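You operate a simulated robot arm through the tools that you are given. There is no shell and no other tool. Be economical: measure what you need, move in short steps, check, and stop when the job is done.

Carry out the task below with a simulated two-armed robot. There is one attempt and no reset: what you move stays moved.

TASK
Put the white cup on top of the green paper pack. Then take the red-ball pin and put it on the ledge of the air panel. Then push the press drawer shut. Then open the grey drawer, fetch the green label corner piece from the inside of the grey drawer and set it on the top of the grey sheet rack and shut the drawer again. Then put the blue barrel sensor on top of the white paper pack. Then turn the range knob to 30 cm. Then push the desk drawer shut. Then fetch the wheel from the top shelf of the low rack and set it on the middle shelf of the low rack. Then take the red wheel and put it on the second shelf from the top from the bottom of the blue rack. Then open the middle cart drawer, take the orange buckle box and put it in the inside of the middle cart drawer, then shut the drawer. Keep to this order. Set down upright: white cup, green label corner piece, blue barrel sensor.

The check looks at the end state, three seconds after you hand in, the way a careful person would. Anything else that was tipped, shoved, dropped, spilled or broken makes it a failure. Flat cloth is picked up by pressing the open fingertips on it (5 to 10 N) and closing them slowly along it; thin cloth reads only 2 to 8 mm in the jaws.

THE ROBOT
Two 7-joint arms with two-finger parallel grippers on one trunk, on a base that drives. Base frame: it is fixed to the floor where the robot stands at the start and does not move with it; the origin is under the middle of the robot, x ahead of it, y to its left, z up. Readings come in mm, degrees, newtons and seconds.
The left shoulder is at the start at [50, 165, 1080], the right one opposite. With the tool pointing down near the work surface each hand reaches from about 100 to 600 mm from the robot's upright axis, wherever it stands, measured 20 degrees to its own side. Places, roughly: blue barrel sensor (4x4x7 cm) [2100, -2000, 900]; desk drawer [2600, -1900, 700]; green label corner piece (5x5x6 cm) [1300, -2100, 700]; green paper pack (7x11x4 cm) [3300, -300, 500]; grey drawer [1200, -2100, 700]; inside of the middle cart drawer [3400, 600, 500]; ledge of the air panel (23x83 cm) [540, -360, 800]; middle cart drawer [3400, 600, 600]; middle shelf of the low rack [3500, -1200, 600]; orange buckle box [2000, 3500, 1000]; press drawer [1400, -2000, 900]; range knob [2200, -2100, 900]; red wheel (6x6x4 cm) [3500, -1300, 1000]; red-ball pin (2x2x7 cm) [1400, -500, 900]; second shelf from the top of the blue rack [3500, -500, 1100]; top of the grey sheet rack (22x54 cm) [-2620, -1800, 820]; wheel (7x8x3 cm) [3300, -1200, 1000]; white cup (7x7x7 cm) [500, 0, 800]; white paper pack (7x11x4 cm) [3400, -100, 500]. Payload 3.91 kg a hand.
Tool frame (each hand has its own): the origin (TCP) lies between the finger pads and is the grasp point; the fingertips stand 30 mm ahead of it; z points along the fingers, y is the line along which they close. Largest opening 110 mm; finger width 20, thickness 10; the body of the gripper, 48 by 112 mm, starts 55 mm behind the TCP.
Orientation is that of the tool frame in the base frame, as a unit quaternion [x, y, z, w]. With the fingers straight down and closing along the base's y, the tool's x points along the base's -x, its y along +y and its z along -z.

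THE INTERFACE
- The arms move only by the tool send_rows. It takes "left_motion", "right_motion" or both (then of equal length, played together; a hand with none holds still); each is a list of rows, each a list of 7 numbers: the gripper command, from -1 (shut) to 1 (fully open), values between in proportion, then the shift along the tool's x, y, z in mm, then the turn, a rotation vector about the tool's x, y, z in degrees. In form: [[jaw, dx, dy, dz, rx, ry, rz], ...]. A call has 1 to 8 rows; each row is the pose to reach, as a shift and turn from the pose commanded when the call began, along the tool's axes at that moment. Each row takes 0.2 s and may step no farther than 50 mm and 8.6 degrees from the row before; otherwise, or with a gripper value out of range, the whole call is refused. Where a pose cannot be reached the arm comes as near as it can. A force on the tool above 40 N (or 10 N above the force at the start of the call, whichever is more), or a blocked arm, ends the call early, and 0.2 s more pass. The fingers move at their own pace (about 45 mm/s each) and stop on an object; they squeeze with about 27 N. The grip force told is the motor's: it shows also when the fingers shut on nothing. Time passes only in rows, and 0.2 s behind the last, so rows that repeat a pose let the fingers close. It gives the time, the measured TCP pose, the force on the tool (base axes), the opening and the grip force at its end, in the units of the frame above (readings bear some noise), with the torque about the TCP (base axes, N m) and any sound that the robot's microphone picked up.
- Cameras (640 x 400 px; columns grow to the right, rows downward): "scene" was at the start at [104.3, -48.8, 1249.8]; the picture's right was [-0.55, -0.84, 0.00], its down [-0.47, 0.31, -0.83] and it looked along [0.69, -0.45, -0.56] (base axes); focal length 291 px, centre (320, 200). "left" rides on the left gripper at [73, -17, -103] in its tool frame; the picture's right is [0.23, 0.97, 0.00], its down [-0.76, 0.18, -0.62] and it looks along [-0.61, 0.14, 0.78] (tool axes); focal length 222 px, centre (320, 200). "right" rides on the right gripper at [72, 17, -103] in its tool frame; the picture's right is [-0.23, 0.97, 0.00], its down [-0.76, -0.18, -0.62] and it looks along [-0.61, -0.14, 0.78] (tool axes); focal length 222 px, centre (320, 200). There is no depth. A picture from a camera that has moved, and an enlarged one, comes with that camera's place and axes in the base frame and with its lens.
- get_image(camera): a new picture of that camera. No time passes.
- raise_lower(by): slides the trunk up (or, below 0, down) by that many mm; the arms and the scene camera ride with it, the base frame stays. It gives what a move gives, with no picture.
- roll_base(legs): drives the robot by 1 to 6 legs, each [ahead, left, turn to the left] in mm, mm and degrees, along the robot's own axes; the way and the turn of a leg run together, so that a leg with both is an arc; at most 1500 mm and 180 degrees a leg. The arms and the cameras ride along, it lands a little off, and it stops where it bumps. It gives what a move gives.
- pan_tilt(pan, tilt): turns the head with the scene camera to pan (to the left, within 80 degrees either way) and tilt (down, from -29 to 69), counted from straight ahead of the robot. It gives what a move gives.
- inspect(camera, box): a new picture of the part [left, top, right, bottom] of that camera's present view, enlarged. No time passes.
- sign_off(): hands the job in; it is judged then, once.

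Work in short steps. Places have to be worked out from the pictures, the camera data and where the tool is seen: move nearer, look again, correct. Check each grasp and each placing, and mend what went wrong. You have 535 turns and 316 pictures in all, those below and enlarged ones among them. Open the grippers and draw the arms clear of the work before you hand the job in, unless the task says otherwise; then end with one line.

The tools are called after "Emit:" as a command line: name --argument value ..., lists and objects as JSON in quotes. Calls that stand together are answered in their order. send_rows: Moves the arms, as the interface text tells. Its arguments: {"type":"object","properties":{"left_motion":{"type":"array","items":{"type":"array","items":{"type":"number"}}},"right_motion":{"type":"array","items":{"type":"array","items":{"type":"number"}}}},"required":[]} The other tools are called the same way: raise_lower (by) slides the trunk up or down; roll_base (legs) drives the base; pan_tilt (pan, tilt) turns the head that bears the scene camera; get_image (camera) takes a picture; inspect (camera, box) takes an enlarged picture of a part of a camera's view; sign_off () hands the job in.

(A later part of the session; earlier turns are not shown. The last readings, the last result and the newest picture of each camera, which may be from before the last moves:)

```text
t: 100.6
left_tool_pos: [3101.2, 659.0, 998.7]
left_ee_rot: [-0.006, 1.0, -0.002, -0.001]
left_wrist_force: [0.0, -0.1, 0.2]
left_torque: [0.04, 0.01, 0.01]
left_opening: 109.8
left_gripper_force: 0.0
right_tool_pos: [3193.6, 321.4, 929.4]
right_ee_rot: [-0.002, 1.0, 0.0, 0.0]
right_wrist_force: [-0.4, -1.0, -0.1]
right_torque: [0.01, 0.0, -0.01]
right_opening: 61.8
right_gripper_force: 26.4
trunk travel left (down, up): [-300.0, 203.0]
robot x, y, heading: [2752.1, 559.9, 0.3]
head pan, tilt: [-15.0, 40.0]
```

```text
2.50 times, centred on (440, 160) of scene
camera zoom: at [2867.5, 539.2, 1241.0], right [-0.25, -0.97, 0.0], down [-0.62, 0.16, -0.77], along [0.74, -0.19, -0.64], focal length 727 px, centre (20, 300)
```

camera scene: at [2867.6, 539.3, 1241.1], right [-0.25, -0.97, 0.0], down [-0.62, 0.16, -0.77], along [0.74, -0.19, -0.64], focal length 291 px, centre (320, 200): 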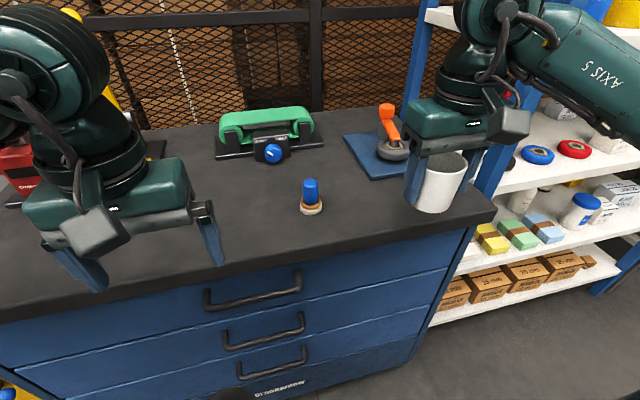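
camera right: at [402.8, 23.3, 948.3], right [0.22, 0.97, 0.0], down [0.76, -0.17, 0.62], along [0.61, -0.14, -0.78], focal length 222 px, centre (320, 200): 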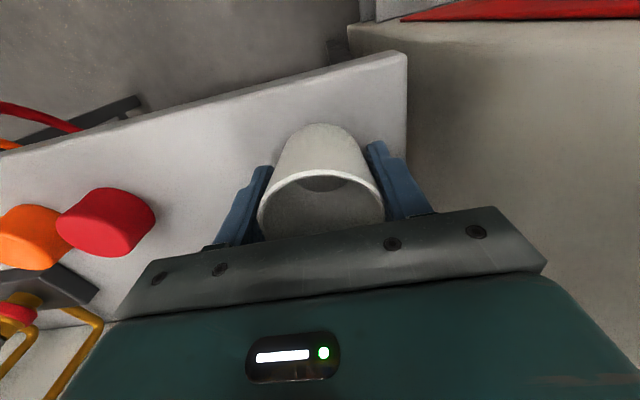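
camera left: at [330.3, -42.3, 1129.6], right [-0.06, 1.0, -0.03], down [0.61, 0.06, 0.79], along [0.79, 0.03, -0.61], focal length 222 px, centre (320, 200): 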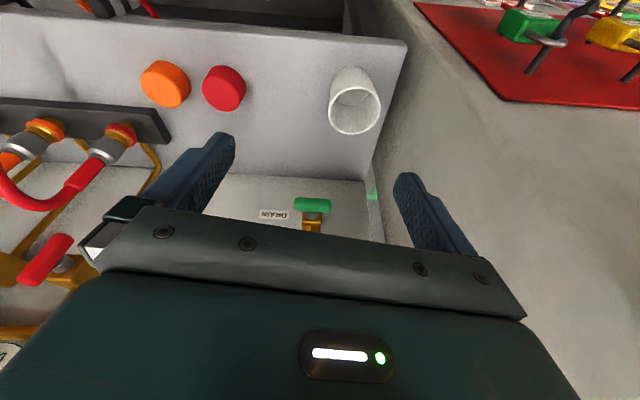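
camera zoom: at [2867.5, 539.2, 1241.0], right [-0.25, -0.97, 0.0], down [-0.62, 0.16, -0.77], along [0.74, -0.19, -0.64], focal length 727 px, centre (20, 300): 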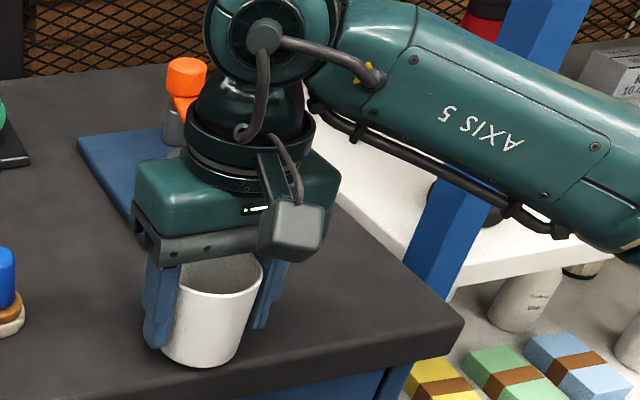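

Nearly there by the picture; continue in small steps.

Emit:
send_rows --right_motion '[[-1, 0, 0, 2, 0, 0, 0], [-1, 0, 0, 4, 0, 0, 0], [-1, 0, 0, 6, 0, 0, 0], [-1, 0, 0, 8, 0, 0, 0], [-1, 0, 0, 8, 0, 0, 0]]'

```text
t: 101.8
left_tool_pos: [3100.0, 659.8, 1000.1]
left_ee_rot: [-0.006, 1.0, -0.003, 0.0]
left_wrist_force: [0.7, 0.4, 0.1]
left_torque: [0.0, 0.01, 0.04]
left_opening: 110.0
left_gripper_force: 0.0
right_tool_pos: [3194.1, 321.4, 922.8]
right_ee_rot: [-0.002, 1.0, -0.001, 0.003]
right_wrist_force: [2.2, -1.1, 18.5]
right_torque: [0.05, 0.1, 0.02]
right_opening: 61.5
right_gripper_force: 26.9
trunk travel left (down, up): [-300.0, 203.0]
robot x, y, heading: [2758.1, 559.2, 0.6]
head pan, tilt: [-15.0, 40.0]
```

Contact (18 N). I ease up 1.5 mm, open and lift away.

Emit:
send_rows --right_motion '[[-1, 0, 0, -1.5, 0, 0, 0], [0.2, 0, 0, -1.5, 0, 0, 0], [0.6, 0, 0, -1.5, 0, 0, 0], [0.8, 0, 0, -1.5, 0, 0, 0], [0.8, 0, 0, -40, 0, 0, 0], [0.8, 0, 0, -85, 0, 0, 0], [0.8, 0, 0, -125, 0, 0, 0]]'

Emit:
get_image --camera "scene"

```text
t: 103.4
left_tool_pos: [3101.1, 659.2, 1000.0]
left_ee_rot: [-0.007, 1.0, -0.002, 0.0]
left_wrist_force: [-0.2, -0.4, 0.4]
left_torque: [0.01, -0.01, 0.0]
left_opening: 110.1
left_gripper_force: 0.1
right_tool_pos: [3190.8, 319.7, 1046.9]
right_ee_rot: [-0.003, 1.0, 0.0, 0.0]
right_wrist_force: [0.1, 0.2, -1.0]
right_torque: [0.0, -0.02, 0.03]
right_opening: 99.1
right_gripper_force: 0.0
trunk travel left (down, up): [-300.0, 203.0]
robot x, y, heading: [2758.0, 560.8, 0.2]
head pan, tilt: [-15.0, 40.0]
```

```text
287 pictures are left
camera scene: at [2867.3, 539.4, 1241.0], right [-0.25, -0.97, 0.0], down [-0.62, 0.16, -0.77], along [0.74, -0.2, -0.64], focal length 291 px, centre (320, 200)
```

scene: 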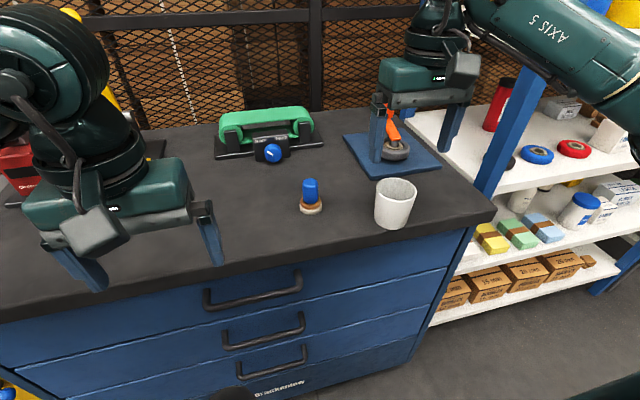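

The cup stands upright. Now I draw the right hand back and pitch it up about 60° so that it can take the cup from the front side.

Emit:
send_rows --right_motion '[[0.8, 20, 0, 0, 0, -8.5, 0], [0.8, 40, 0, 0, 0, -17, 0], [0.8, 65, 0, 0, 0, -25.5, 0], [0.8, 90, 0, 0, 0, -34, 0], [0.8, 115, 0, 0, 0, -42.5, 0], [0.8, 140, 0, 0, 0, -51, 0], [0.8, 160, 0, 0, 0, -59.5, 0], [0.8, 160, 0, 0, 0, -60, 0]]'

Emit:
get_image --camera "scene"

Emit:
get_image --camera "right"

```text
t: 105.2
left_tool_pos: [3101.7, 659.4, 998.5]
left_ee_rot: [-0.006, 1.0, -0.002, 0.0]
left_wrist_force: [-0.1, -0.1, -0.8]
left_torque: [-0.02, 0.06, 0.01]
left_opening: 110.1
left_gripper_force: 0.0
right_tool_pos: [3124.7, 291.7, 1147.0]
right_ee_rot: [-0.002, 0.866, 0.001, 0.5]
right_wrist_force: [-0.9, 0.4, 0.2]
right_torque: [-0.02, -0.02, 0.01]
right_opening: 99.0
right_gripper_force: 0.1
right hand out of reach, approached as far as the arm can: row 5, 6, 7, 8
trunk travel left (down, up): [-300.0, 203.0]
robot x, y, heading: [2754.9, 558.6, 0.4]
head pan, tilt: [-15.0, 40.0]
```

```text
286 pictures are left
camera scene: at [2867.4, 539.3, 1241.0], right [-0.25, -0.97, 0.0], down [-0.62, 0.16, -0.77], along [0.74, -0.19, -0.64], focal length 291 px, centre (320, 200)
```

scene: 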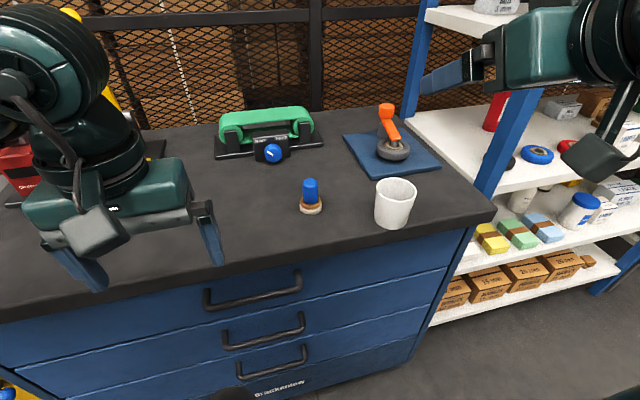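

```text
285 pictures are left
camera right: at [3000.5, 309.4, 1136.1], right [0.11, 0.97, 0.2], down [-0.16, -0.18, 0.97], along [0.98, -0.14, 0.13], focal length 222 px, centre (320, 200)
```

right: 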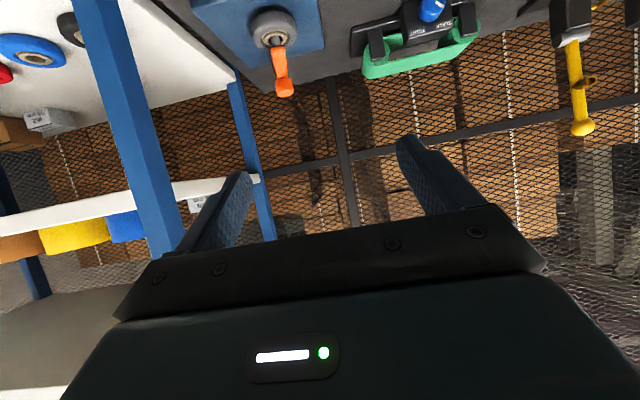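

The pitch is reached but the hand was too near the body. I back the base 130 mm so the arm can stretch.

Emit:
roll_base --legs '[[-130, 0, 0]]'

```text
t: 106.5
left_tool_pos: [2973.0, 658.0, 1000.1]
left_ee_rot: [-0.005, 1.0, -0.002, 0.0]
left_wrist_force: [-0.4, -0.4, 0.4]
left_torque: [0.04, 0.02, 0.0]
left_opening: 109.9
left_gripper_force: 0.0
right_tool_pos: [2996.8, 289.6, 1146.5]
right_ee_rot: [-0.001, 0.867, 0.0, 0.499]
right_wrist_force: [-0.7, 0.3, 0.0]
right_torque: [0.0, 0.0, 0.01]
right_opening: 99.3
right_gripper_force: 0.0
trunk travel left (down, up): [-300.0, 203.0]
robot x, y, heading: [2622.2, 561.0, 0.2]
head pan, tilt: [-15.0, 40.0]
```

Lower the hand in front of the cart to [3060, 321, 935].

Emit:
send_rows --right_motion '[[0.8, 25, 5, 27, 0, 0, 0], [0.8, 50, 10, 54, 0, 0, 0], [0.8, 76, 15, 80, 0, 0, 0], [0.8, 102, 20, 107, 0, 0, 0], [0.8, 127, 26, 134, 0, 0, 0], [0.8, 152, 31, 160, 0, 0, 0], [0.8, 152, 31, 160, 0, 0, 0]]'

Emit:
get_image --camera "scene"

Emit:
get_image --camera "right"

```text
t: 108.1
left_tool_pos: [2972.7, 659.3, 998.0]
left_ee_rot: [-0.004, 1.0, -0.002, -0.001]
left_wrist_force: [-0.6, -0.4, 0.6]
left_torque: [-0.01, 0.0, 0.0]
left_opening: 110.2
left_gripper_force: 0.1
right_tool_pos: [3062.7, 322.9, 930.5]
right_ee_rot: [-0.001, 0.867, 0.001, 0.499]
right_wrist_force: [0.2, -0.4, 0.3]
right_torque: [0.02, -0.03, -0.04]
right_opening: 99.0
right_gripper_force: 0.0
right hand out of reach, approached as far as the arm can: row 1, 2, 3, 4, 5, 6, 7
trunk travel left (down, up): [-300.0, 203.0]
robot x, y, heading: [2627.0, 560.1, 0.2]
head pan, tilt: [-15.0, 40.0]
```

```text
284 pictures are left
camera scene: at [2739.2, 538.5, 1241.0], right [-0.26, -0.97, 0.0], down [-0.62, 0.17, -0.77], along [0.74, -0.2, -0.64], focal length 291 px, centre (320, 200)
```

scene: 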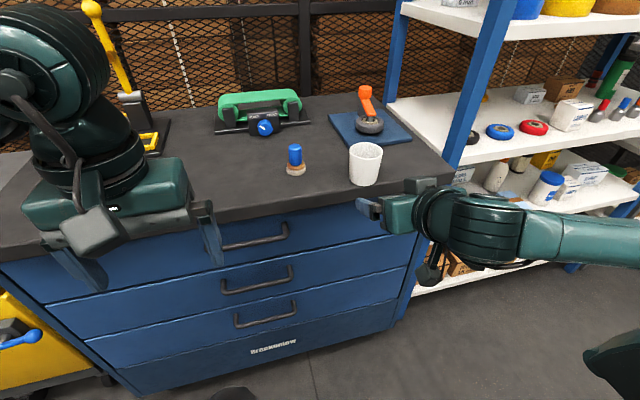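

```text
283 pictures are left
camera right: at [2938.0, 340.2, 921.4], right [0.11, 0.97, 0.2], down [-0.16, -0.18, 0.97], along [0.98, -0.14, 0.13], focal length 222 px, centre (320, 200)
```

right: 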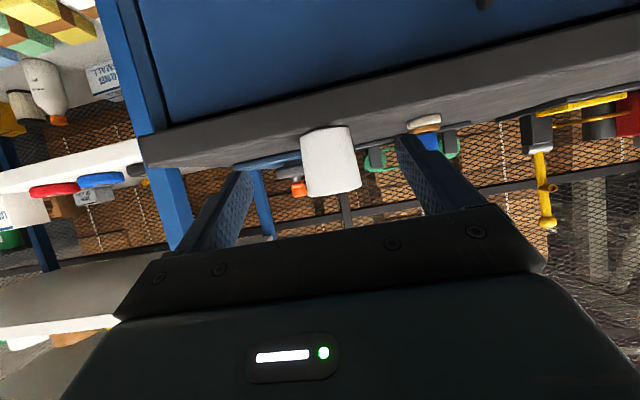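

The cup is centred between the fingers. Advance 130 mm along base x.

Emit:
send_rows --right_motion '[[0.8, -16, -1, 28, 0, 0, 0], [0.8, -32, -1, 57, 0, 0, 0], [0.8, -48, -1, 86, 0, 0, 0], [0.8, -62, -1, 114, 0, 0, 0], [0.8, -62, -1, 114, 0, 0, 0]]'

Emit:
get_image --camera "right"

Emit:
inspect --camera "scene" --box '[270, 80, 510, 280]'

```text
t: 109.3
left_tool_pos: [2974.2, 657.7, 1000.3]
left_ee_rot: [-0.005, 1.0, -0.002, 0.0]
left_wrist_force: [-0.4, -0.9, -0.6]
left_torque: [-0.02, -0.03, 0.02]
left_opening: 110.2
left_gripper_force: 0.0
right_tool_pos: [3194.4, 321.7, 932.1]
right_ee_rot: [0.0, 0.867, 0.0, 0.499]
right_wrist_force: [0.0, -0.2, 0.5]
right_torque: [-0.03, 0.01, 0.0]
right_opening: 99.0
right_gripper_force: 0.1
trunk travel left (down, up): [-300.0, 203.0]
robot x, y, heading: [2625.9, 559.9, 0.3]
head pan, tilt: [-15.0, 40.0]
```

```text
282 pictures are left
camera right: at [3069.9, 339.2, 921.4], right [0.11, 0.97, 0.2], down [-0.16, -0.18, 0.97], along [0.98, -0.14, 0.13], focal length 222 px, centre (320, 200)
```

right: 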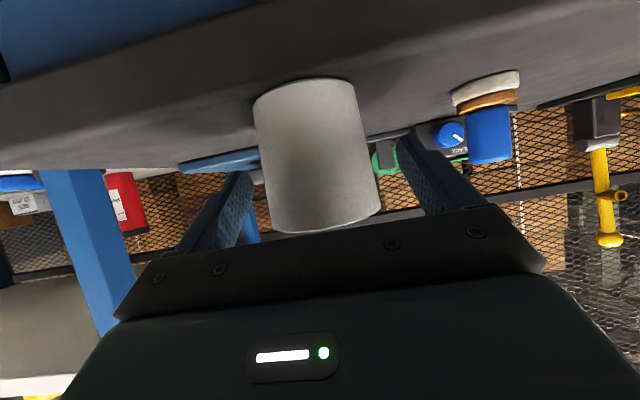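

```text
2.00 times, centred on (390, 180) of scene
camera zoom: at [2739.2, 538.5, 1241.0], right [-0.26, -0.97, 0.0], down [-0.62, 0.17, -0.77], along [0.74, -0.2, -0.64], focal length 581 px, centre (180, 240)
```

zoom: 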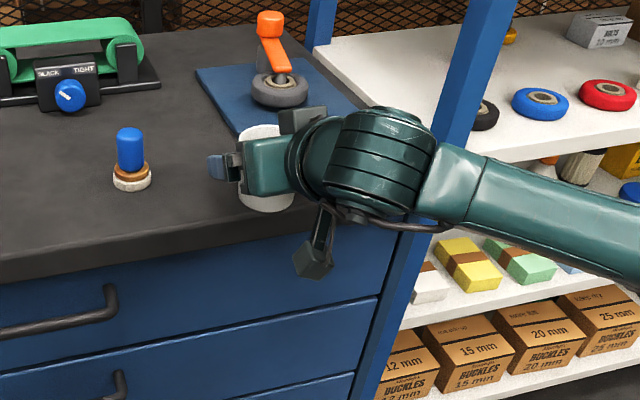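

Cup sits between the fingers. Closing.

Emit:
send_rows --right_motion '[[0.3, 0, 0, 0, 0, 0, 0], [0, 0, 0, 0, 0, 0, 0], [-0.4, 0, 0, 0, 0, 0, 0], [-1, 0, 0, 0, 0, 0, 0], [-1, 0, 0, 0, 0, 0, 0], [-1, 0, 0, 0, 0, 0, 0]]'

Emit:
get_image --camera "right"

```text
t: 110.7
left_tool_pos: [2973.3, 657.8, 999.0]
left_ee_rot: [-0.004, 1.0, -0.002, 0.0]
left_wrist_force: [-0.8, -0.1, -0.1]
left_torque: [-0.01, 0.01, 0.02]
left_opening: 110.1
left_gripper_force: 0.0
right_tool_pos: [3195.8, 321.6, 931.8]
right_ee_rot: [-0.001, 0.866, 0.001, 0.5]
right_wrist_force: [0.9, 0.3, 0.3]
right_torque: [0.03, 0.0, -0.01]
right_opening: 61.0
right_gripper_force: 27.3
trunk travel left (down, up): [-300.0, 203.0]
robot x, y, heading: [2626.5, 558.2, -0.0]
head pan, tilt: [-15.0, 40.0]
```

```text
280 pictures are left
camera right: at [3069.6, 339.2, 921.6], right [0.11, 0.97, 0.2], down [-0.16, -0.18, 0.97], along [0.98, -0.14, 0.13], focal length 222 px, centre (320, 200)
```

right: 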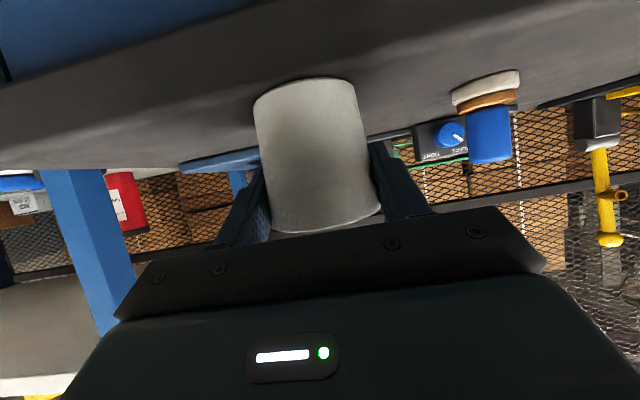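

Held. Lift 90 mm then draw back.

Emit:
send_rows --right_motion '[[-1, -26, 0, -15, 0, 0, 0], [-1, -52, 0, -30, 0, 0, 0], [-1, -78, 0, -45, 0, 0, 0], [-1, -78, 0, -45, 0, 0, 0]]'

Emit:
roll_base --legs '[[-250, 0, 0], [0, -650, 0]]'

Emit:
get_image --camera "scene"

```text
t: 111.7
left_tool_pos: [2973.7, 657.8, 998.9]
left_ee_rot: [-0.005, 1.0, -0.003, 0.0]
left_wrist_force: [-0.3, -0.5, -0.8]
left_torque: [-0.03, -0.04, -0.01]
left_opening: 110.1
left_gripper_force: 0.0
right_tool_pos: [3195.2, 316.5, 1023.4]
right_ee_rot: [-0.001, 0.867, 0.0, 0.499]
right_wrist_force: [-1.0, -0.6, -1.2]
right_torque: [0.0, 0.02, 0.03]
right_opening: 60.6
right_gripper_force: 27.3
trunk travel left (down, up): [-300.0, 203.0]
robot x, y, heading: [2628.6, 559.7, 0.0]
head pan, tilt: [-15.0, 40.0]
```

```text
t: 119.4
left_tool_pos: [2728.0, 2.7, 999.5]
left_ee_rot: [-0.013, 1.0, -0.003, 0.0]
left_wrist_force: [-0.2, 0.2, -0.5]
left_torque: [0.0, 0.0, 0.04]
left_opening: 110.0
left_gripper_force: 0.0
right_tool_pos: [2955.4, -333.2, 1023.0]
right_ee_rot: [-0.009, 0.866, 0.005, 0.5]
right_wrist_force: [-0.2, 0.0, -0.2]
right_torque: [0.02, 0.0, 0.01]
right_opening: 61.0
right_gripper_force: 27.7
trunk travel left (down, up): [-300.0, 203.0]
robot x, y, heading: [2383.8, -102.3, 1.1]
head pan, tilt: [-15.0, 40.0]
```

```text
279 pictures are left
camera scene: at [2496.8, -120.6, 1241.0], right [-0.24, -0.97, 0.0], down [-0.62, 0.15, -0.77], along [0.74, -0.18, -0.64], focal length 291 px, centre (320, 200)
```

scene: 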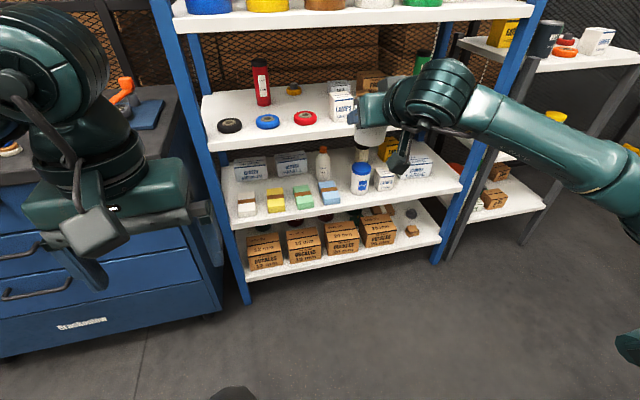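

Green pack top centre works out to about [3364, -268, 546], rack front x ≈ 3243. I fold the left arm in to keep it off the cart, and lower the trunk.

Emit:
send_rows --left_motion '[[1, 35, 15, 0, 0, 0, 0], [1, 70, 30, 0, 0, 0, 0], [1, 105, 45, 0, 0, 0, 0], [1, 135, 60, 0, 0, 0, 0], [1, 135, 60, 0, 0, 0, 0]]'

Emit:
raise_lower --by -295

Emit:
pan_tilt --pan 20 --tilt 25

Emit:
get_image --camera "scene"

```text
t: 120.6
left_tool_pos: [2606.9, 51.8, 1010.7]
left_ee_rot: [-0.014, 1.0, -0.002, 0.001]
left_wrist_force: [0.1, 0.8, -0.1]
left_torque: [-0.01, 0.01, -0.01]
left_opening: 110.0
left_gripper_force: 0.1
left hand out of reach, approached as far as the arm can: row 4, 5
right_tool_pos: [2955.7, -333.2, 1023.0]
right_ee_rot: [-0.007, 0.866, 0.004, 0.499]
right_wrist_force: [0.8, 0.0, 0.1]
right_torque: [0.01, -0.01, -0.02]
right_opening: 61.0
right_gripper_force: 27.0
trunk travel left (down, up): [-300.0, 203.0]
robot x, y, heading: [2385.7, -105.4, 1.2]
head pan, tilt: [-15.0, 40.0]
```

```text
t: 123.5
left_tool_pos: [2605.7, 51.6, 715.2]
left_ee_rot: [-0.014, 1.0, -0.002, 0.0]
left_wrist_force: [0.4, 0.0, -0.1]
left_torque: [0.02, -0.01, 0.02]
left_opening: 110.1
left_gripper_force: 0.0
right_tool_pos: [2957.1, -332.6, 728.8]
right_ee_rot: [-0.008, 0.867, 0.004, 0.498]
right_wrist_force: [0.3, 0.2, -0.3]
right_torque: [-0.03, -0.01, 0.03]
right_opening: 61.2
right_gripper_force: 27.2
trunk travel left (down, up): [-5.0, 498.0]
robot x, y, heading: [2382.4, -101.6, 1.1]
head pan, tilt: [-15.0, 40.0]
```

```text
t: 124.6
left_tool_pos: [2606.4, 51.5, 715.9]
left_ee_rot: [-0.014, 1.0, -0.002, 0.0]
left_wrist_force: [-0.5, -0.4, -0.6]
left_torque: [0.0, -0.01, -0.01]
left_opening: 110.0
left_gripper_force: 0.1
right_tool_pos: [2956.7, -332.8, 727.8]
right_ee_rot: [-0.008, 0.866, 0.005, 0.499]
right_wrist_force: [0.3, 0.1, -0.8]
right_torque: [-0.04, 0.02, 0.01]
right_opening: 60.9
right_gripper_force: 26.8
trunk travel left (down, up): [-5.0, 498.0]
robot x, y, heading: [2383.5, -100.2, 1.3]
head pan, tilt: [20.0, 25.0]
```

```text
278 pictures are left
camera scene: at [2500.2, -67.0, 969.3], right [0.36, -0.93, 0.0], down [-0.39, -0.15, -0.91], along [0.85, 0.33, -0.42], focal length 291 px, centre (320, 200)
```

scene: 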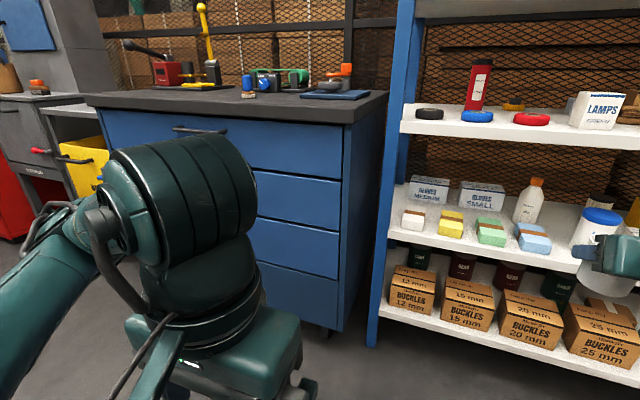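

Now a small drive: 250 ahead, 80 left, straighten heading. Then lower the hand toward z 620 in front of the shelf.

Emit:
roll_base --legs '[[230, 80, -1.2]]'

Emit:
pan_tilt --pan -15 --tilt 30

Emit:
get_image --camera "scene"

```text
t: 126.4
left_tool_pos: [2842.1, 134.5, 715.2]
left_ee_rot: [-0.009, 1.0, -0.003, 0.0]
left_wrist_force: [0.4, 0.0, 0.6]
left_torque: [-0.01, 0.01, -0.02]
left_opening: 110.4
left_gripper_force: 0.0
right_tool_pos: [3187.9, -252.9, 728.5]
right_ee_rot: [-0.004, 0.866, 0.002, 0.5]
right_wrist_force: [-0.1, 0.8, -0.8]
right_torque: [-0.03, 0.01, 0.03]
right_opening: 61.1
right_gripper_force: 26.9
trunk travel left (down, up): [-5.0, 498.0]
robot x, y, heading: [2619.7, -13.7, 0.5]
head pan, tilt: [20.0, 25.0]
```

```text
t: 127.4
left_tool_pos: [2841.4, 135.9, 717.1]
left_ee_rot: [-0.009, 1.0, -0.003, 0.0]
left_wrist_force: [-0.8, -0.3, -0.1]
left_torque: [0.01, -0.03, 0.0]
left_opening: 110.2
left_gripper_force: 0.1
right_tool_pos: [3187.1, -253.2, 727.7]
right_ee_rot: [-0.004, 0.867, 0.002, 0.499]
right_wrist_force: [0.6, 0.6, -0.8]
right_torque: [0.01, -0.05, -0.03]
right_opening: 60.9
right_gripper_force: 27.2
trunk travel left (down, up): [-5.0, 498.0]
robot x, y, heading: [2615.0, -13.9, 0.8]
head pan, tilt: [-15.0, 30.0]
```

```text
277 pictures are left
camera scene: at [2735.2, -36.9, 961.4], right [-0.25, -0.97, 0.0], down [-0.48, 0.12, -0.87], along [0.84, -0.22, -0.5], focal length 291 px, centre (320, 200)
```

scene: 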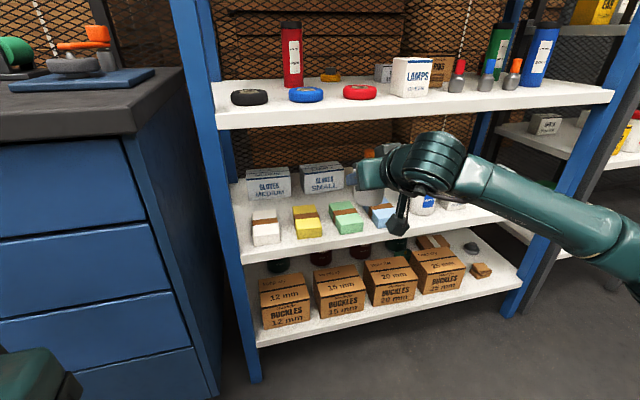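

Green pack centre ≈ [3350, -268]. Lower the hand 95 mm in front of the shelf and align y.

Emit:
send_rows --right_motion '[[-1, 26, -4, 15, 0, 0, 0], [-1, 52, -8, 30, 0, 0, 0], [-1, 82, -15, 47, 0, 0, 0], [-1, 82, -15, 47, 0, 0, 0]]'

Emit:
get_image --camera "scene"

Emit:
get_image --camera "right"

```text
t: 128.4
left_tool_pos: [2841.5, 135.3, 714.4]
left_ee_rot: [-0.007, 1.0, -0.003, 0.0]
left_wrist_force: [0.1, -0.3, 0.2]
left_torque: [0.02, 0.01, -0.02]
left_opening: 110.1
left_gripper_force: 0.0
right_tool_pos: [3185.6, -267.0, 633.4]
right_ee_rot: [-0.005, 0.866, 0.003, 0.5]
right_wrist_force: [-0.1, -0.1, -1.0]
right_torque: [-0.01, 0.01, -0.05]
right_opening: 61.0
right_gripper_force: 26.8
trunk travel left (down, up): [-5.0, 498.0]
robot x, y, heading: [2615.9, -14.4, 0.4]
head pan, tilt: [-15.0, 30.0]
```

```text
276 pictures are left
camera scene: at [2735.2, -37.0, 961.3], right [-0.25, -0.97, 0.0], down [-0.48, 0.13, -0.87], along [0.84, -0.22, -0.5], focal length 291 px, centre (320, 200)
```

scene: 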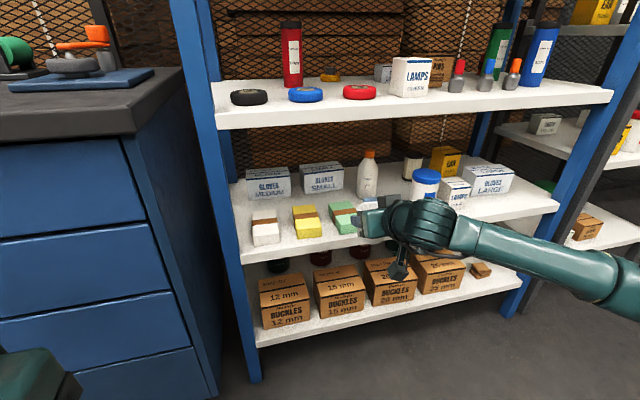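

```text
275 pictures are left
camera right: at [3061.2, -250.7, 623.4], right [0.1, 0.97, 0.2], down [-0.16, -0.18, 0.97], along [0.98, -0.13, 0.13], focal length 222 px, centre (320, 200)
```

right: 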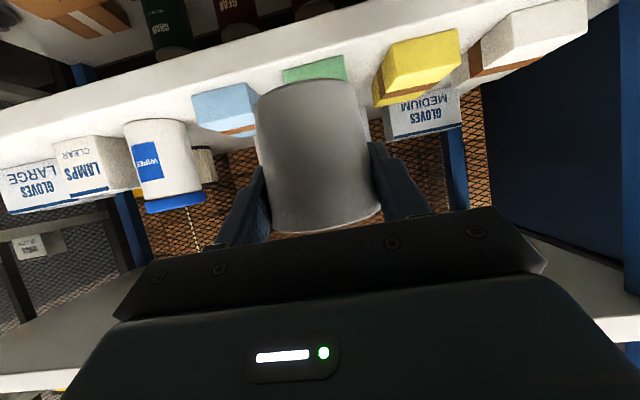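

Green pack centre y ≈ -262. Cup bottom (≈583) clears the packs (≈550). Drive ahead 130, then check.

Emit:
roll_base --legs '[[130, 0, -0.4]]'

Emit:
get_image --camera "scene"

Emit:
get_image --camera "right"

```text
t: 129.7
left_tool_pos: [2968.4, 136.0, 715.7]
left_ee_rot: [-0.007, 1.0, -0.002, 0.0]
left_wrist_force: [-0.2, -0.1, -0.2]
left_torque: [0.02, -0.01, 0.01]
left_opening: 110.0
left_gripper_force: 0.0
right_tool_pos: [3310.0, -270.0, 634.7]
right_ee_rot: [-0.003, 0.866, 0.002, 0.499]
right_wrist_force: [0.2, 0.5, 0.1]
right_torque: [0.02, -0.02, 0.03]
right_opening: 60.9
right_gripper_force: 27.3
trunk travel left (down, up): [-5.0, 498.0]
robot x, y, heading: [2739.6, -9.2, 0.3]
head pan, tilt: [-15.0, 30.0]
```

```text
274 pictures are left
camera scene: at [2860.6, -36.4, 961.4], right [-0.25, -0.97, 0.0], down [-0.48, 0.13, -0.87], along [0.84, -0.22, -0.5], focal length 291 px, centre (320, 200)
```

scene: 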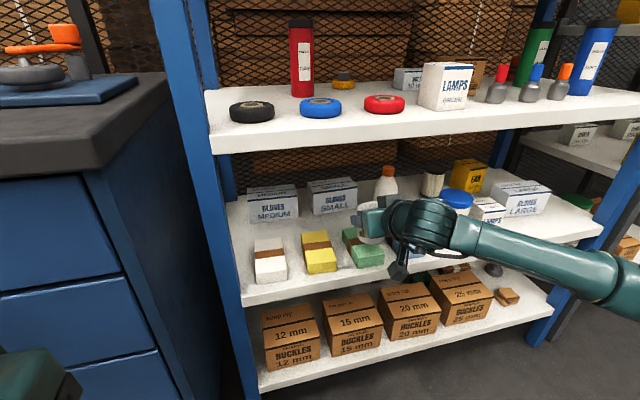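

```text
273 pictures are left
camera right: at [3186.0, -251.1, 623.8], right [0.11, 0.97, 0.2], down [-0.16, -0.18, 0.97], along [0.98, -0.14, 0.13], focal length 222 px, centre (320, 200)
```

right: 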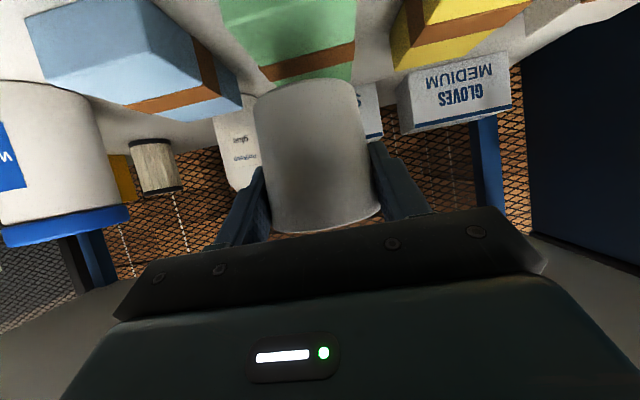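

Pack band centre ≈ [3348, -263]. Move the cup over it, then creep down.

Emit:
send_rows --right_motion '[[-1, -10, 3, 16, 0, 0, 0], [-1, -19, 7, 33, 0, 0, 0], [-1, -10, 7, 38, 0, 0, 0], [-1, -2, 7, 43, 0, 0, 0], [-1, -2, 7, 43, 0, 0, 0]]'

Emit:
inspect --camera "scene" --box '[280, 150, 480, 290]'

```text
t: 130.9
left_tool_pos: [2966.3, 135.8, 715.5]
left_ee_rot: [-0.006, 1.0, -0.003, -0.001]
left_wrist_force: [-0.7, 0.8, 0.6]
left_torque: [0.0, 0.0, -0.04]
left_opening: 109.6
left_gripper_force: 0.1
right_tool_pos: [3350.2, -260.9, 613.2]
right_ee_rot: [-0.002, 0.867, 0.001, 0.499]
right_wrist_force: [0.6, 0.1, -0.8]
right_torque: [0.0, -0.01, -0.03]
right_opening: 60.7
right_gripper_force: 27.0
trunk travel left (down, up): [-5.0, 498.0]
robot x, y, heading: [2742.7, -14.1, 0.1]
head pan, tilt: [-15.0, 30.0]
```

```text
2.86 times, centred on (380, 220) of scene
camera zoom: at [2860.7, -36.4, 961.3], right [-0.25, -0.97, 0.0], down [-0.48, 0.13, -0.87], along [0.84, -0.22, -0.5], focal length 830 px, centre (149, 143)
```

zoom: 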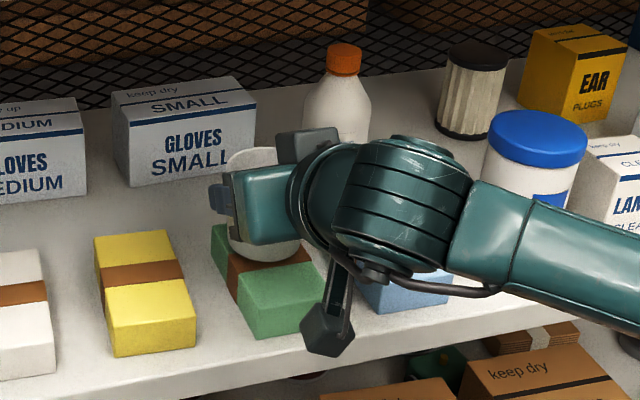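

The cup appears over the band. Creep down.

Emit:
send_rows --right_motion '[[-1, 2.6, -2, 1.5, 0, 0, 0], [-1, 5.2, -2, 3, 0, 0, 0], [-1, 7, -2, 4, 0, 0, 0], [-1, 7, -2, 4, 0, 0, 0]]'

```text
t: 131.9
left_tool_pos: [2966.6, 134.9, 715.3]
left_ee_rot: [-0.006, 1.0, -0.003, 0.0]
left_wrist_force: [0.1, -0.4, -0.2]
left_torque: [-0.01, 0.04, 0.0]
left_opening: 109.9
left_gripper_force: 0.1
right_tool_pos: [3349.8, -263.7, 605.8]
right_ee_rot: [-0.002, 0.866, 0.001, 0.499]
right_wrist_force: [-0.2, 0.5, -0.1]
right_torque: [0.03, 0.02, 0.0]
right_opening: 61.0
right_gripper_force: 26.7
trunk travel left (down, up): [-5.0, 498.0]
robot x, y, heading: [2744.7, -14.3, 0.1]
head pan, tilt: [-15.0, 30.0]
```

Not yet in contact; continue.

Emit:
send_rows --right_motion '[[-1, 1.7, 0, 1, 0, 0, 0], [-1, 3.5, 0, 2, 0, 0, 0], [-1, 5.2, 0, 3, 0, 0, 0], [-1, 5.2, 0, 3, 0, 0, 0]]'

Emit:
get_image --camera "right"

```text
t: 132.9
left_tool_pos: [2967.9, 136.0, 715.3]
left_ee_rot: [-0.007, 1.0, -0.002, 0.001]
left_wrist_force: [-0.5, 0.4, -0.5]
left_torque: [-0.03, 0.01, -0.03]
left_opening: 110.1
left_gripper_force: 0.0
right_tool_pos: [3348.7, -263.1, 603.1]
right_ee_rot: [-0.002, 0.864, 0.001, 0.503]
right_wrist_force: [-0.9, -3.0, 12.8]
right_torque: [-0.1, 0.09, -0.03]
right_opening: 61.0
right_gripper_force: 26.8
trunk travel left (down, up): [-5.0, 498.0]
robot x, y, heading: [2742.4, -14.1, 0.5]
head pan, tilt: [-15.0, 30.0]
```

```text
271 pictures are left
camera right: at [3223.9, -246.0, 592.0], right [0.11, 0.97, 0.2], down [-0.16, -0.18, 0.97], along [0.98, -0.14, 0.14], focal length 222 px, centre (320, 200)
```

right: 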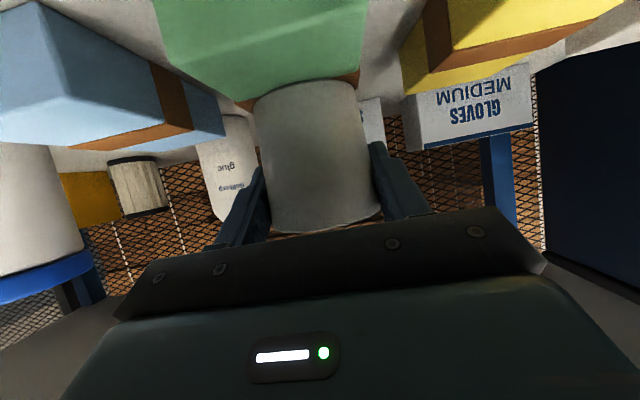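

Contact. Open and withdraw straight back.

Emit:
send_rows --right_motion '[[-0.5, -1, 0, -0.5, 0, 0, 0], [0.2, -1, 0, -0.5, 0, 0, 0], [0.7, -1, 0, -0.5, 0, 0, 0], [0.7, -1, 0, -0.5, 0, 0, 0], [0.7, 15, 0, -27, 0, 0, 0], [0.7, 35, 0, -62, 0, 0, 0], [0.7, 55, 0, -96, 0, 0, 0], [0.7, 70, 0, -130, 0, 0, 0]]'

Emit:
get_image --camera "scene"

Emit:
get_image --camera "right"

```text
t: 134.7
left_tool_pos: [2966.8, 135.4, 715.3]
left_ee_rot: [-0.007, 1.0, -0.003, 0.0]
left_wrist_force: [0.1, -0.1, 0.6]
left_torque: [0.03, -0.01, -0.06]
left_opening: 110.2
left_gripper_force: 0.1
right_tool_pos: [3209.4, -279.0, 606.7]
right_ee_rot: [-0.004, 0.867, 0.002, 0.497]
right_wrist_force: [-0.6, 0.3, -0.4]
right_torque: [0.02, 0.01, 0.03]
right_opening: 93.5
right_gripper_force: 0.1
right hand out of reach, approached as far as the arm can: row 7, 8
trunk travel left (down, up): [-5.0, 498.0]
robot x, y, heading: [2741.9, -13.0, 0.3]
head pan, tilt: [-15.0, 30.0]
```

```text
270 pictures are left
camera scene: at [2860.7, -36.6, 961.4], right [-0.25, -0.97, 0.0], down [-0.48, 0.13, -0.87], along [0.84, -0.22, -0.5], focal length 291 px, centre (320, 200)
```

scene: 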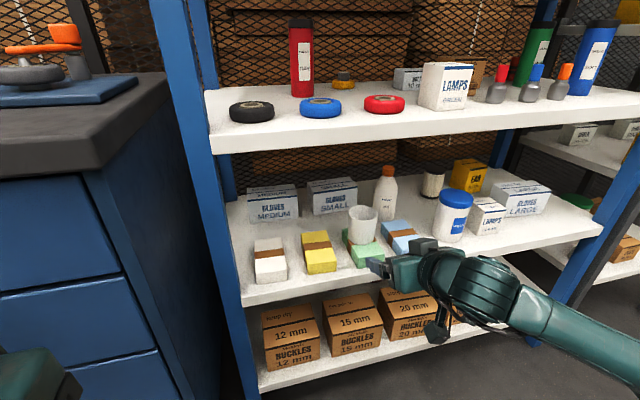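

```text
269 pictures are left
camera right: at [3085.0, -262.2, 597.8], right [0.11, 0.97, 0.2], down [-0.15, -0.18, 0.97], along [0.98, -0.13, 0.13], focal length 222 px, centre (320, 200)
```

right: 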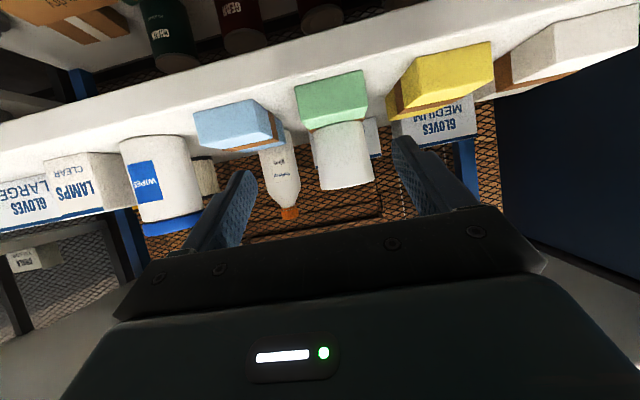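

Cup stands upright on the green pack. Task 1 done. Back away, raise the trunk and return the right hand to pointing down.

Emit:
roll_base --legs '[[-350, 0, 0]]'

Emit:
raise_lower --by 295

Emit:
send_rows --right_motion '[[1, 0, 0, -20, 0, 8.5, 0], [1, 0, 0, -40, 0, 17, 0], [1, 0, 0, -60, 0, 25.5, 0], [1, 0, 0, -80, 0, 34, 0], [1, 0, 0, -90, 0, 42.5, 0], [1, 0, 0, -90, 0, 51, 0], [1, 0, 0, -90, 0, 59.5, 0]]'

Emit:
roll_base --legs '[[0, -1240, 0]]'

Emit:
pan_tilt --pan 78 --tilt 15

Emit:
get_image --camera "scene"

```text
t: 136.9
left_tool_pos: [2627.9, 133.6, 715.3]
left_ee_rot: [-0.006, 1.0, -0.002, 0.0]
left_wrist_force: [-1.0, 1.0, 0.2]
left_torque: [0.01, -0.04, 0.02]
left_opening: 110.0
left_gripper_force: 0.1
right_tool_pos: [2870.8, -280.5, 606.5]
right_ee_rot: [-0.003, 0.867, 0.002, 0.498]
right_wrist_force: [0.0, 0.4, 1.0]
right_torque: [-0.03, 0.01, 0.01]
right_opening: 93.4
right_gripper_force: 0.0
trunk travel left (down, up): [-5.0, 498.0]
robot x, y, heading: [2401.8, -14.4, 0.0]
head pan, tilt: [-15.0, 30.0]
```

```text
t: 139.8
left_tool_pos: [2628.2, 132.9, 1010.5]
left_ee_rot: [-0.006, 1.0, -0.002, 0.001]
left_wrist_force: [0.5, 0.2, -0.1]
left_torque: [0.02, 0.0, 0.02]
left_opening: 110.1
left_gripper_force: 0.0
right_tool_pos: [2870.8, -281.1, 901.4]
right_ee_rot: [-0.003, 0.867, 0.003, 0.498]
right_wrist_force: [0.3, 0.4, -0.7]
right_torque: [0.02, -0.04, 0.0]
right_opening: 93.6
right_gripper_force: 0.1
trunk travel left (down, up): [-300.0, 203.0]
robot x, y, heading: [2406.0, -15.0, 0.3]
head pan, tilt: [-15.0, 30.0]
```

```text
t: 141.4
left_tool_pos: [2629.0, 133.7, 1010.2]
left_ee_rot: [-0.006, 1.0, -0.003, 0.0]
left_wrist_force: [0.2, -0.1, -1.1]
left_torque: [0.02, 0.04, 0.02]
left_opening: 110.1
left_gripper_force: 0.1
right_tool_pos: [2792.9, -281.8, 948.8]
right_ee_rot: [-0.004, 1.0, 0.0, 0.001]
right_wrist_force: [0.7, -0.6, -0.1]
right_torque: [0.03, 0.02, -0.01]
right_opening: 110.0
right_gripper_force: 0.1
trunk travel left (down, up): [-300.0, 203.0]
robot x, y, heading: [2400.6, -12.7, 0.1]
head pan, tilt: [-15.0, 30.0]
```

```text
t: 152.4
left_tool_pos: [2630.1, -1094.0, 1009.6]
left_ee_rot: [-0.003, 1.0, -0.003, 0.0]
left_wrist_force: [0.4, -0.4, 0.3]
left_torque: [0.01, 0.02, -0.01]
left_opening: 110.0
left_gripper_force: 0.0
right_tool_pos: [2792.8, -1511.4, 947.7]
right_ee_rot: [0.0, 1.0, 0.001, 0.002]
right_wrist_force: [0.4, 0.0, 0.7]
right_torque: [0.03, 0.04, 0.0]
right_opening: 110.2
right_gripper_force: 0.1
trunk travel left (down, up): [-300.0, 203.0]
robot x, y, heading: [2407.0, -1244.2, -0.0]
head pan, tilt: [-15.0, 30.0]
```

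```text
t: 154.1
left_tool_pos: [2630.6, -1095.4, 1009.4]
left_ee_rot: [-0.003, 1.0, -0.002, 0.0]
left_wrist_force: [0.7, 0.5, 0.0]
left_torque: [0.01, 0.04, -0.02]
left_opening: 109.9
left_gripper_force: 0.0
right_tool_pos: [2793.4, -1512.2, 946.8]
right_ee_rot: [-0.001, 1.0, 0.001, 0.002]
right_wrist_force: [0.2, 0.5, 0.1]
right_torque: [0.02, 0.0, 0.01]
right_opening: 110.2
right_gripper_force: 0.0
trunk travel left (down, up): [-300.0, 203.0]
robot x, y, heading: [2402.6, -1242.6, -0.2]
head pan, tilt: [78.0, 15.0]
```

```text
268 pictures are left
camera scene: at [2455.1, -1151.4, 1280.5], right [0.98, -0.21, 0.0], down [-0.05, -0.25, -0.97], along [0.2, 0.94, -0.26], focal length 291 px, centre (320, 200)
```

scene: 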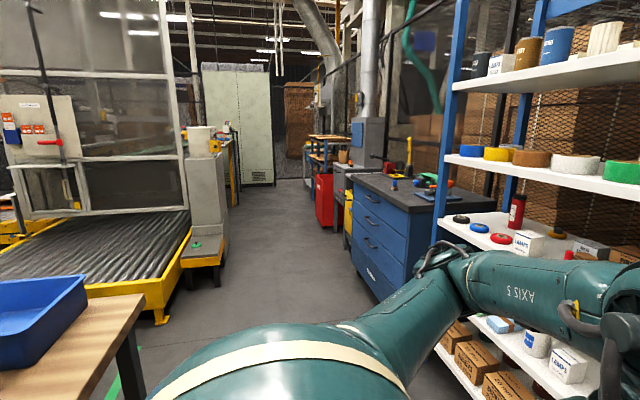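

Turn to face the table side (+y), and look.

Emit:
roll_base --legs '[[0, 0, 90], [0, 700, 0]]'

Emit:
pan_tilt --pan 20 --tilt 22

Emit:
get_image --camera "scene"

```text
t: 164.6
left_tool_pos: [1545.7, -1008.7, 1010.8]
left_ee_rot: [0.708, -0.706, 0.002, -0.002]
left_wrist_force: [0.7, 0.5, 0.1]
left_torque: [-0.01, -0.02, 0.0]
left_opening: 110.2
left_gripper_force: 0.2
right_tool_pos: [1963.5, -850.1, 947.6]
right_ee_rot: [-0.705, 0.709, 0.002, 0.001]
right_wrist_force: [0.6, 0.2, -0.5]
right_torque: [0.0, -0.03, 0.01]
right_opening: 110.2
right_gripper_force: 0.0
trunk travel left (down, up): [-300.0, 203.0]
robot x, y, heading: [1690.4, -1234.8, 89.7]
head pan, tilt: [78.0, 15.0]
```

```text
t: 165.9
left_tool_pos: [1546.0, -1009.9, 1010.9]
left_ee_rot: [0.708, -0.706, 0.002, -0.002]
left_wrist_force: [0.6, -0.5, -0.7]
left_torque: [0.0, 0.0, -0.01]
left_opening: 110.0
left_gripper_force: 0.0
right_tool_pos: [1963.3, -849.6, 948.0]
right_ee_rot: [-0.706, 0.708, 0.001, 0.001]
right_wrist_force: [0.1, -0.5, 0.0]
right_torque: [-0.02, 0.02, 0.01]
right_opening: 109.8
right_gripper_force: 0.0
trunk travel left (down, up): [-300.0, 203.0]
robot x, y, heading: [1688.7, -1235.5, 89.4]
head pan, tilt: [20.0, 22.0]
```

```text
267 pictures are left
camera scene: at [1661.9, -1119.3, 1269.2], right [0.94, 0.34, 0.0], down [0.13, -0.35, -0.93], along [-0.31, 0.87, -0.37], focal length 291 px, centre (320, 200)
```

scene: 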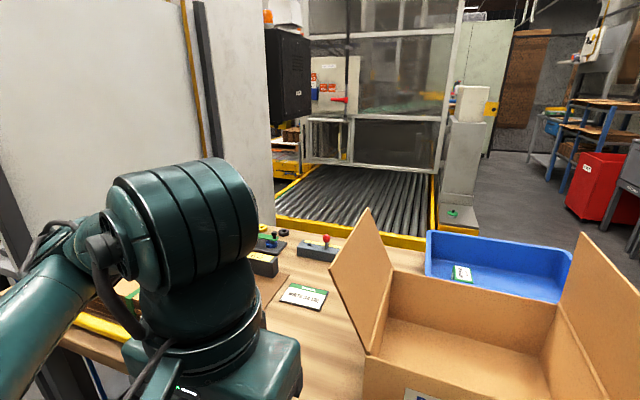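

The red-ball pin is on a grey fixture at about [1463, -514] at the table's rear. I raise and pull the left hand aside and look at the table edge.

Emit:
pan_tilt --pan 25 --tilt 50

Emit:
get_image --camera "scene"

Emit:
inspect --camera "left" --box '[0, 0, 640, 400]'

```text
t: 166.8
left_tool_pos: [1546.1, -1008.9, 1010.1]
left_ee_rot: [0.708, -0.707, 0.003, -0.002]
left_wrist_force: [0.3, -0.9, -1.3]
left_torque: [0.01, 0.01, 0.03]
left_opening: 110.2
left_gripper_force: 0.0
right_tool_pos: [1963.7, -849.5, 947.8]
right_ee_rot: [-0.706, 0.708, 0.002, 0.001]
right_wrist_force: [0.3, -0.5, -0.2]
right_torque: [-0.02, 0.03, -0.01]
right_opening: 109.9
right_gripper_force: 0.1
trunk travel left (down, up): [-300.0, 203.0]
robot x, y, heading: [1692.5, -1234.9, 89.8]
head pan, tilt: [25.0, 50.0]
```

```text
266 pictures are left
camera scene: at [1661.0, -1136.6, 1226.9], right [0.91, 0.42, 0.0], down [0.32, -0.7, -0.64], along [-0.27, 0.58, -0.77], focal length 291 px, centre (320, 200)
```

scene: 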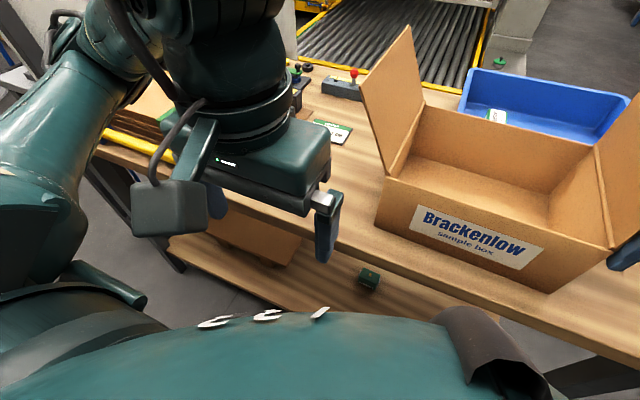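

```text
1.00 times, centred on (320, 200) of left (not enlarged: the box is as wide or as high as the picture)
camera zoom: at [1563.5, -1081.6, 1115.2], right [-0.97, -0.23, 0.0], down [-0.18, 0.76, 0.62], along [-0.14, 0.61, -0.78], focal length 222 px, centre (320, 200)
```

zoom: 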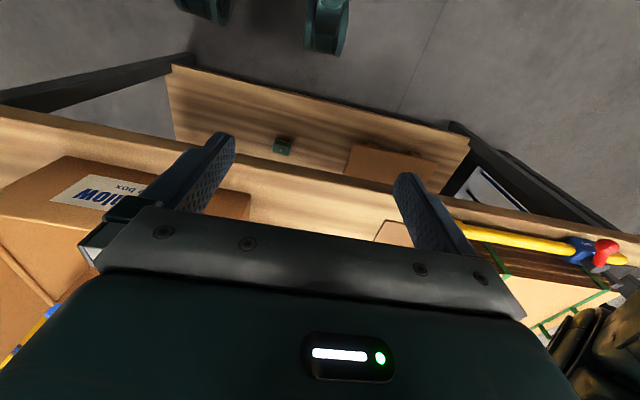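

The table front is at y ≈ -920; the base's feet reach only ~160 mm ahead, so I can stand nearer. First I lift and pull in the right hand to keep it off the box flap, and raise the left.

Emit:
send_rows --right_motion '[[1, 0, 0, -40, 0, 0, 0], [1, 20, -10, -80, 0, 0, 0], [1, 55, -20, -90, 0, 0, 0], [1, 95, -30, -90, 0, 0, 0], [1, 130, -40, -90, 0, 0, 0]]'

Emit:
roll_base --legs '[[85, 0, 0.4]]'

Emit:
get_image --camera "scene"

```text
t: 168.0
left_tool_pos: [1545.3, -1009.5, 1009.8]
left_ee_rot: [0.707, -0.707, 0.002, -0.001]
left_wrist_force: [0.0, 0.2, 0.1]
left_torque: [0.01, 0.0, 0.0]
left_opening: 109.8
left_gripper_force: 0.0
right_tool_pos: [2001.9, -982.7, 1036.0]
right_ee_rot: [-0.706, 0.708, 0.002, 0.001]
right_wrist_force: [-0.5, -0.4, 0.1]
right_torque: [-0.03, 0.0, 0.01]
right_opening: 110.1
right_gripper_force: 0.1
trunk travel left (down, up): [-300.0, 203.0]
robot x, y, heading: [1692.2, -1234.4, 89.6]
head pan, tilt: [25.0, 50.0]
```

```text
t: 169.1
left_tool_pos: [1544.5, -922.8, 1010.8]
left_ee_rot: [0.71, -0.705, 0.002, -0.002]
left_wrist_force: [0.2, 0.6, 0.2]
left_torque: [-0.01, -0.01, -0.01]
left_opening: 110.2
left_gripper_force: 0.0
right_tool_pos: [2001.1, -893.2, 1035.9]
right_ee_rot: [0.708, -0.706, -0.002, -0.001]
right_wrist_force: [-0.4, 0.3, 0.0]
right_torque: [0.0, 0.02, 0.01]
right_opening: 109.9
right_gripper_force: 0.1
trunk travel left (down, up): [-300.0, 203.0]
robot x, y, heading: [1690.8, -1150.7, 89.9]
head pan, tilt: [25.0, 50.0]
```

```text
264 pictures are left
camera scene: at [1660.5, -1049.5, 1226.7], right [0.91, 0.42, 0.0], down [0.32, -0.69, -0.64], along [-0.27, 0.58, -0.77], focal length 291 px, centre (320, 200)
```

scene: 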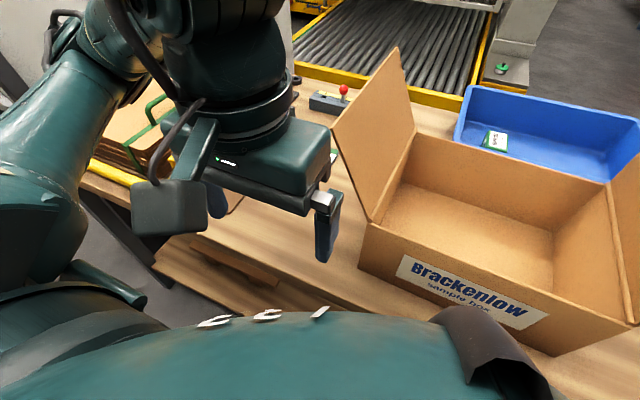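

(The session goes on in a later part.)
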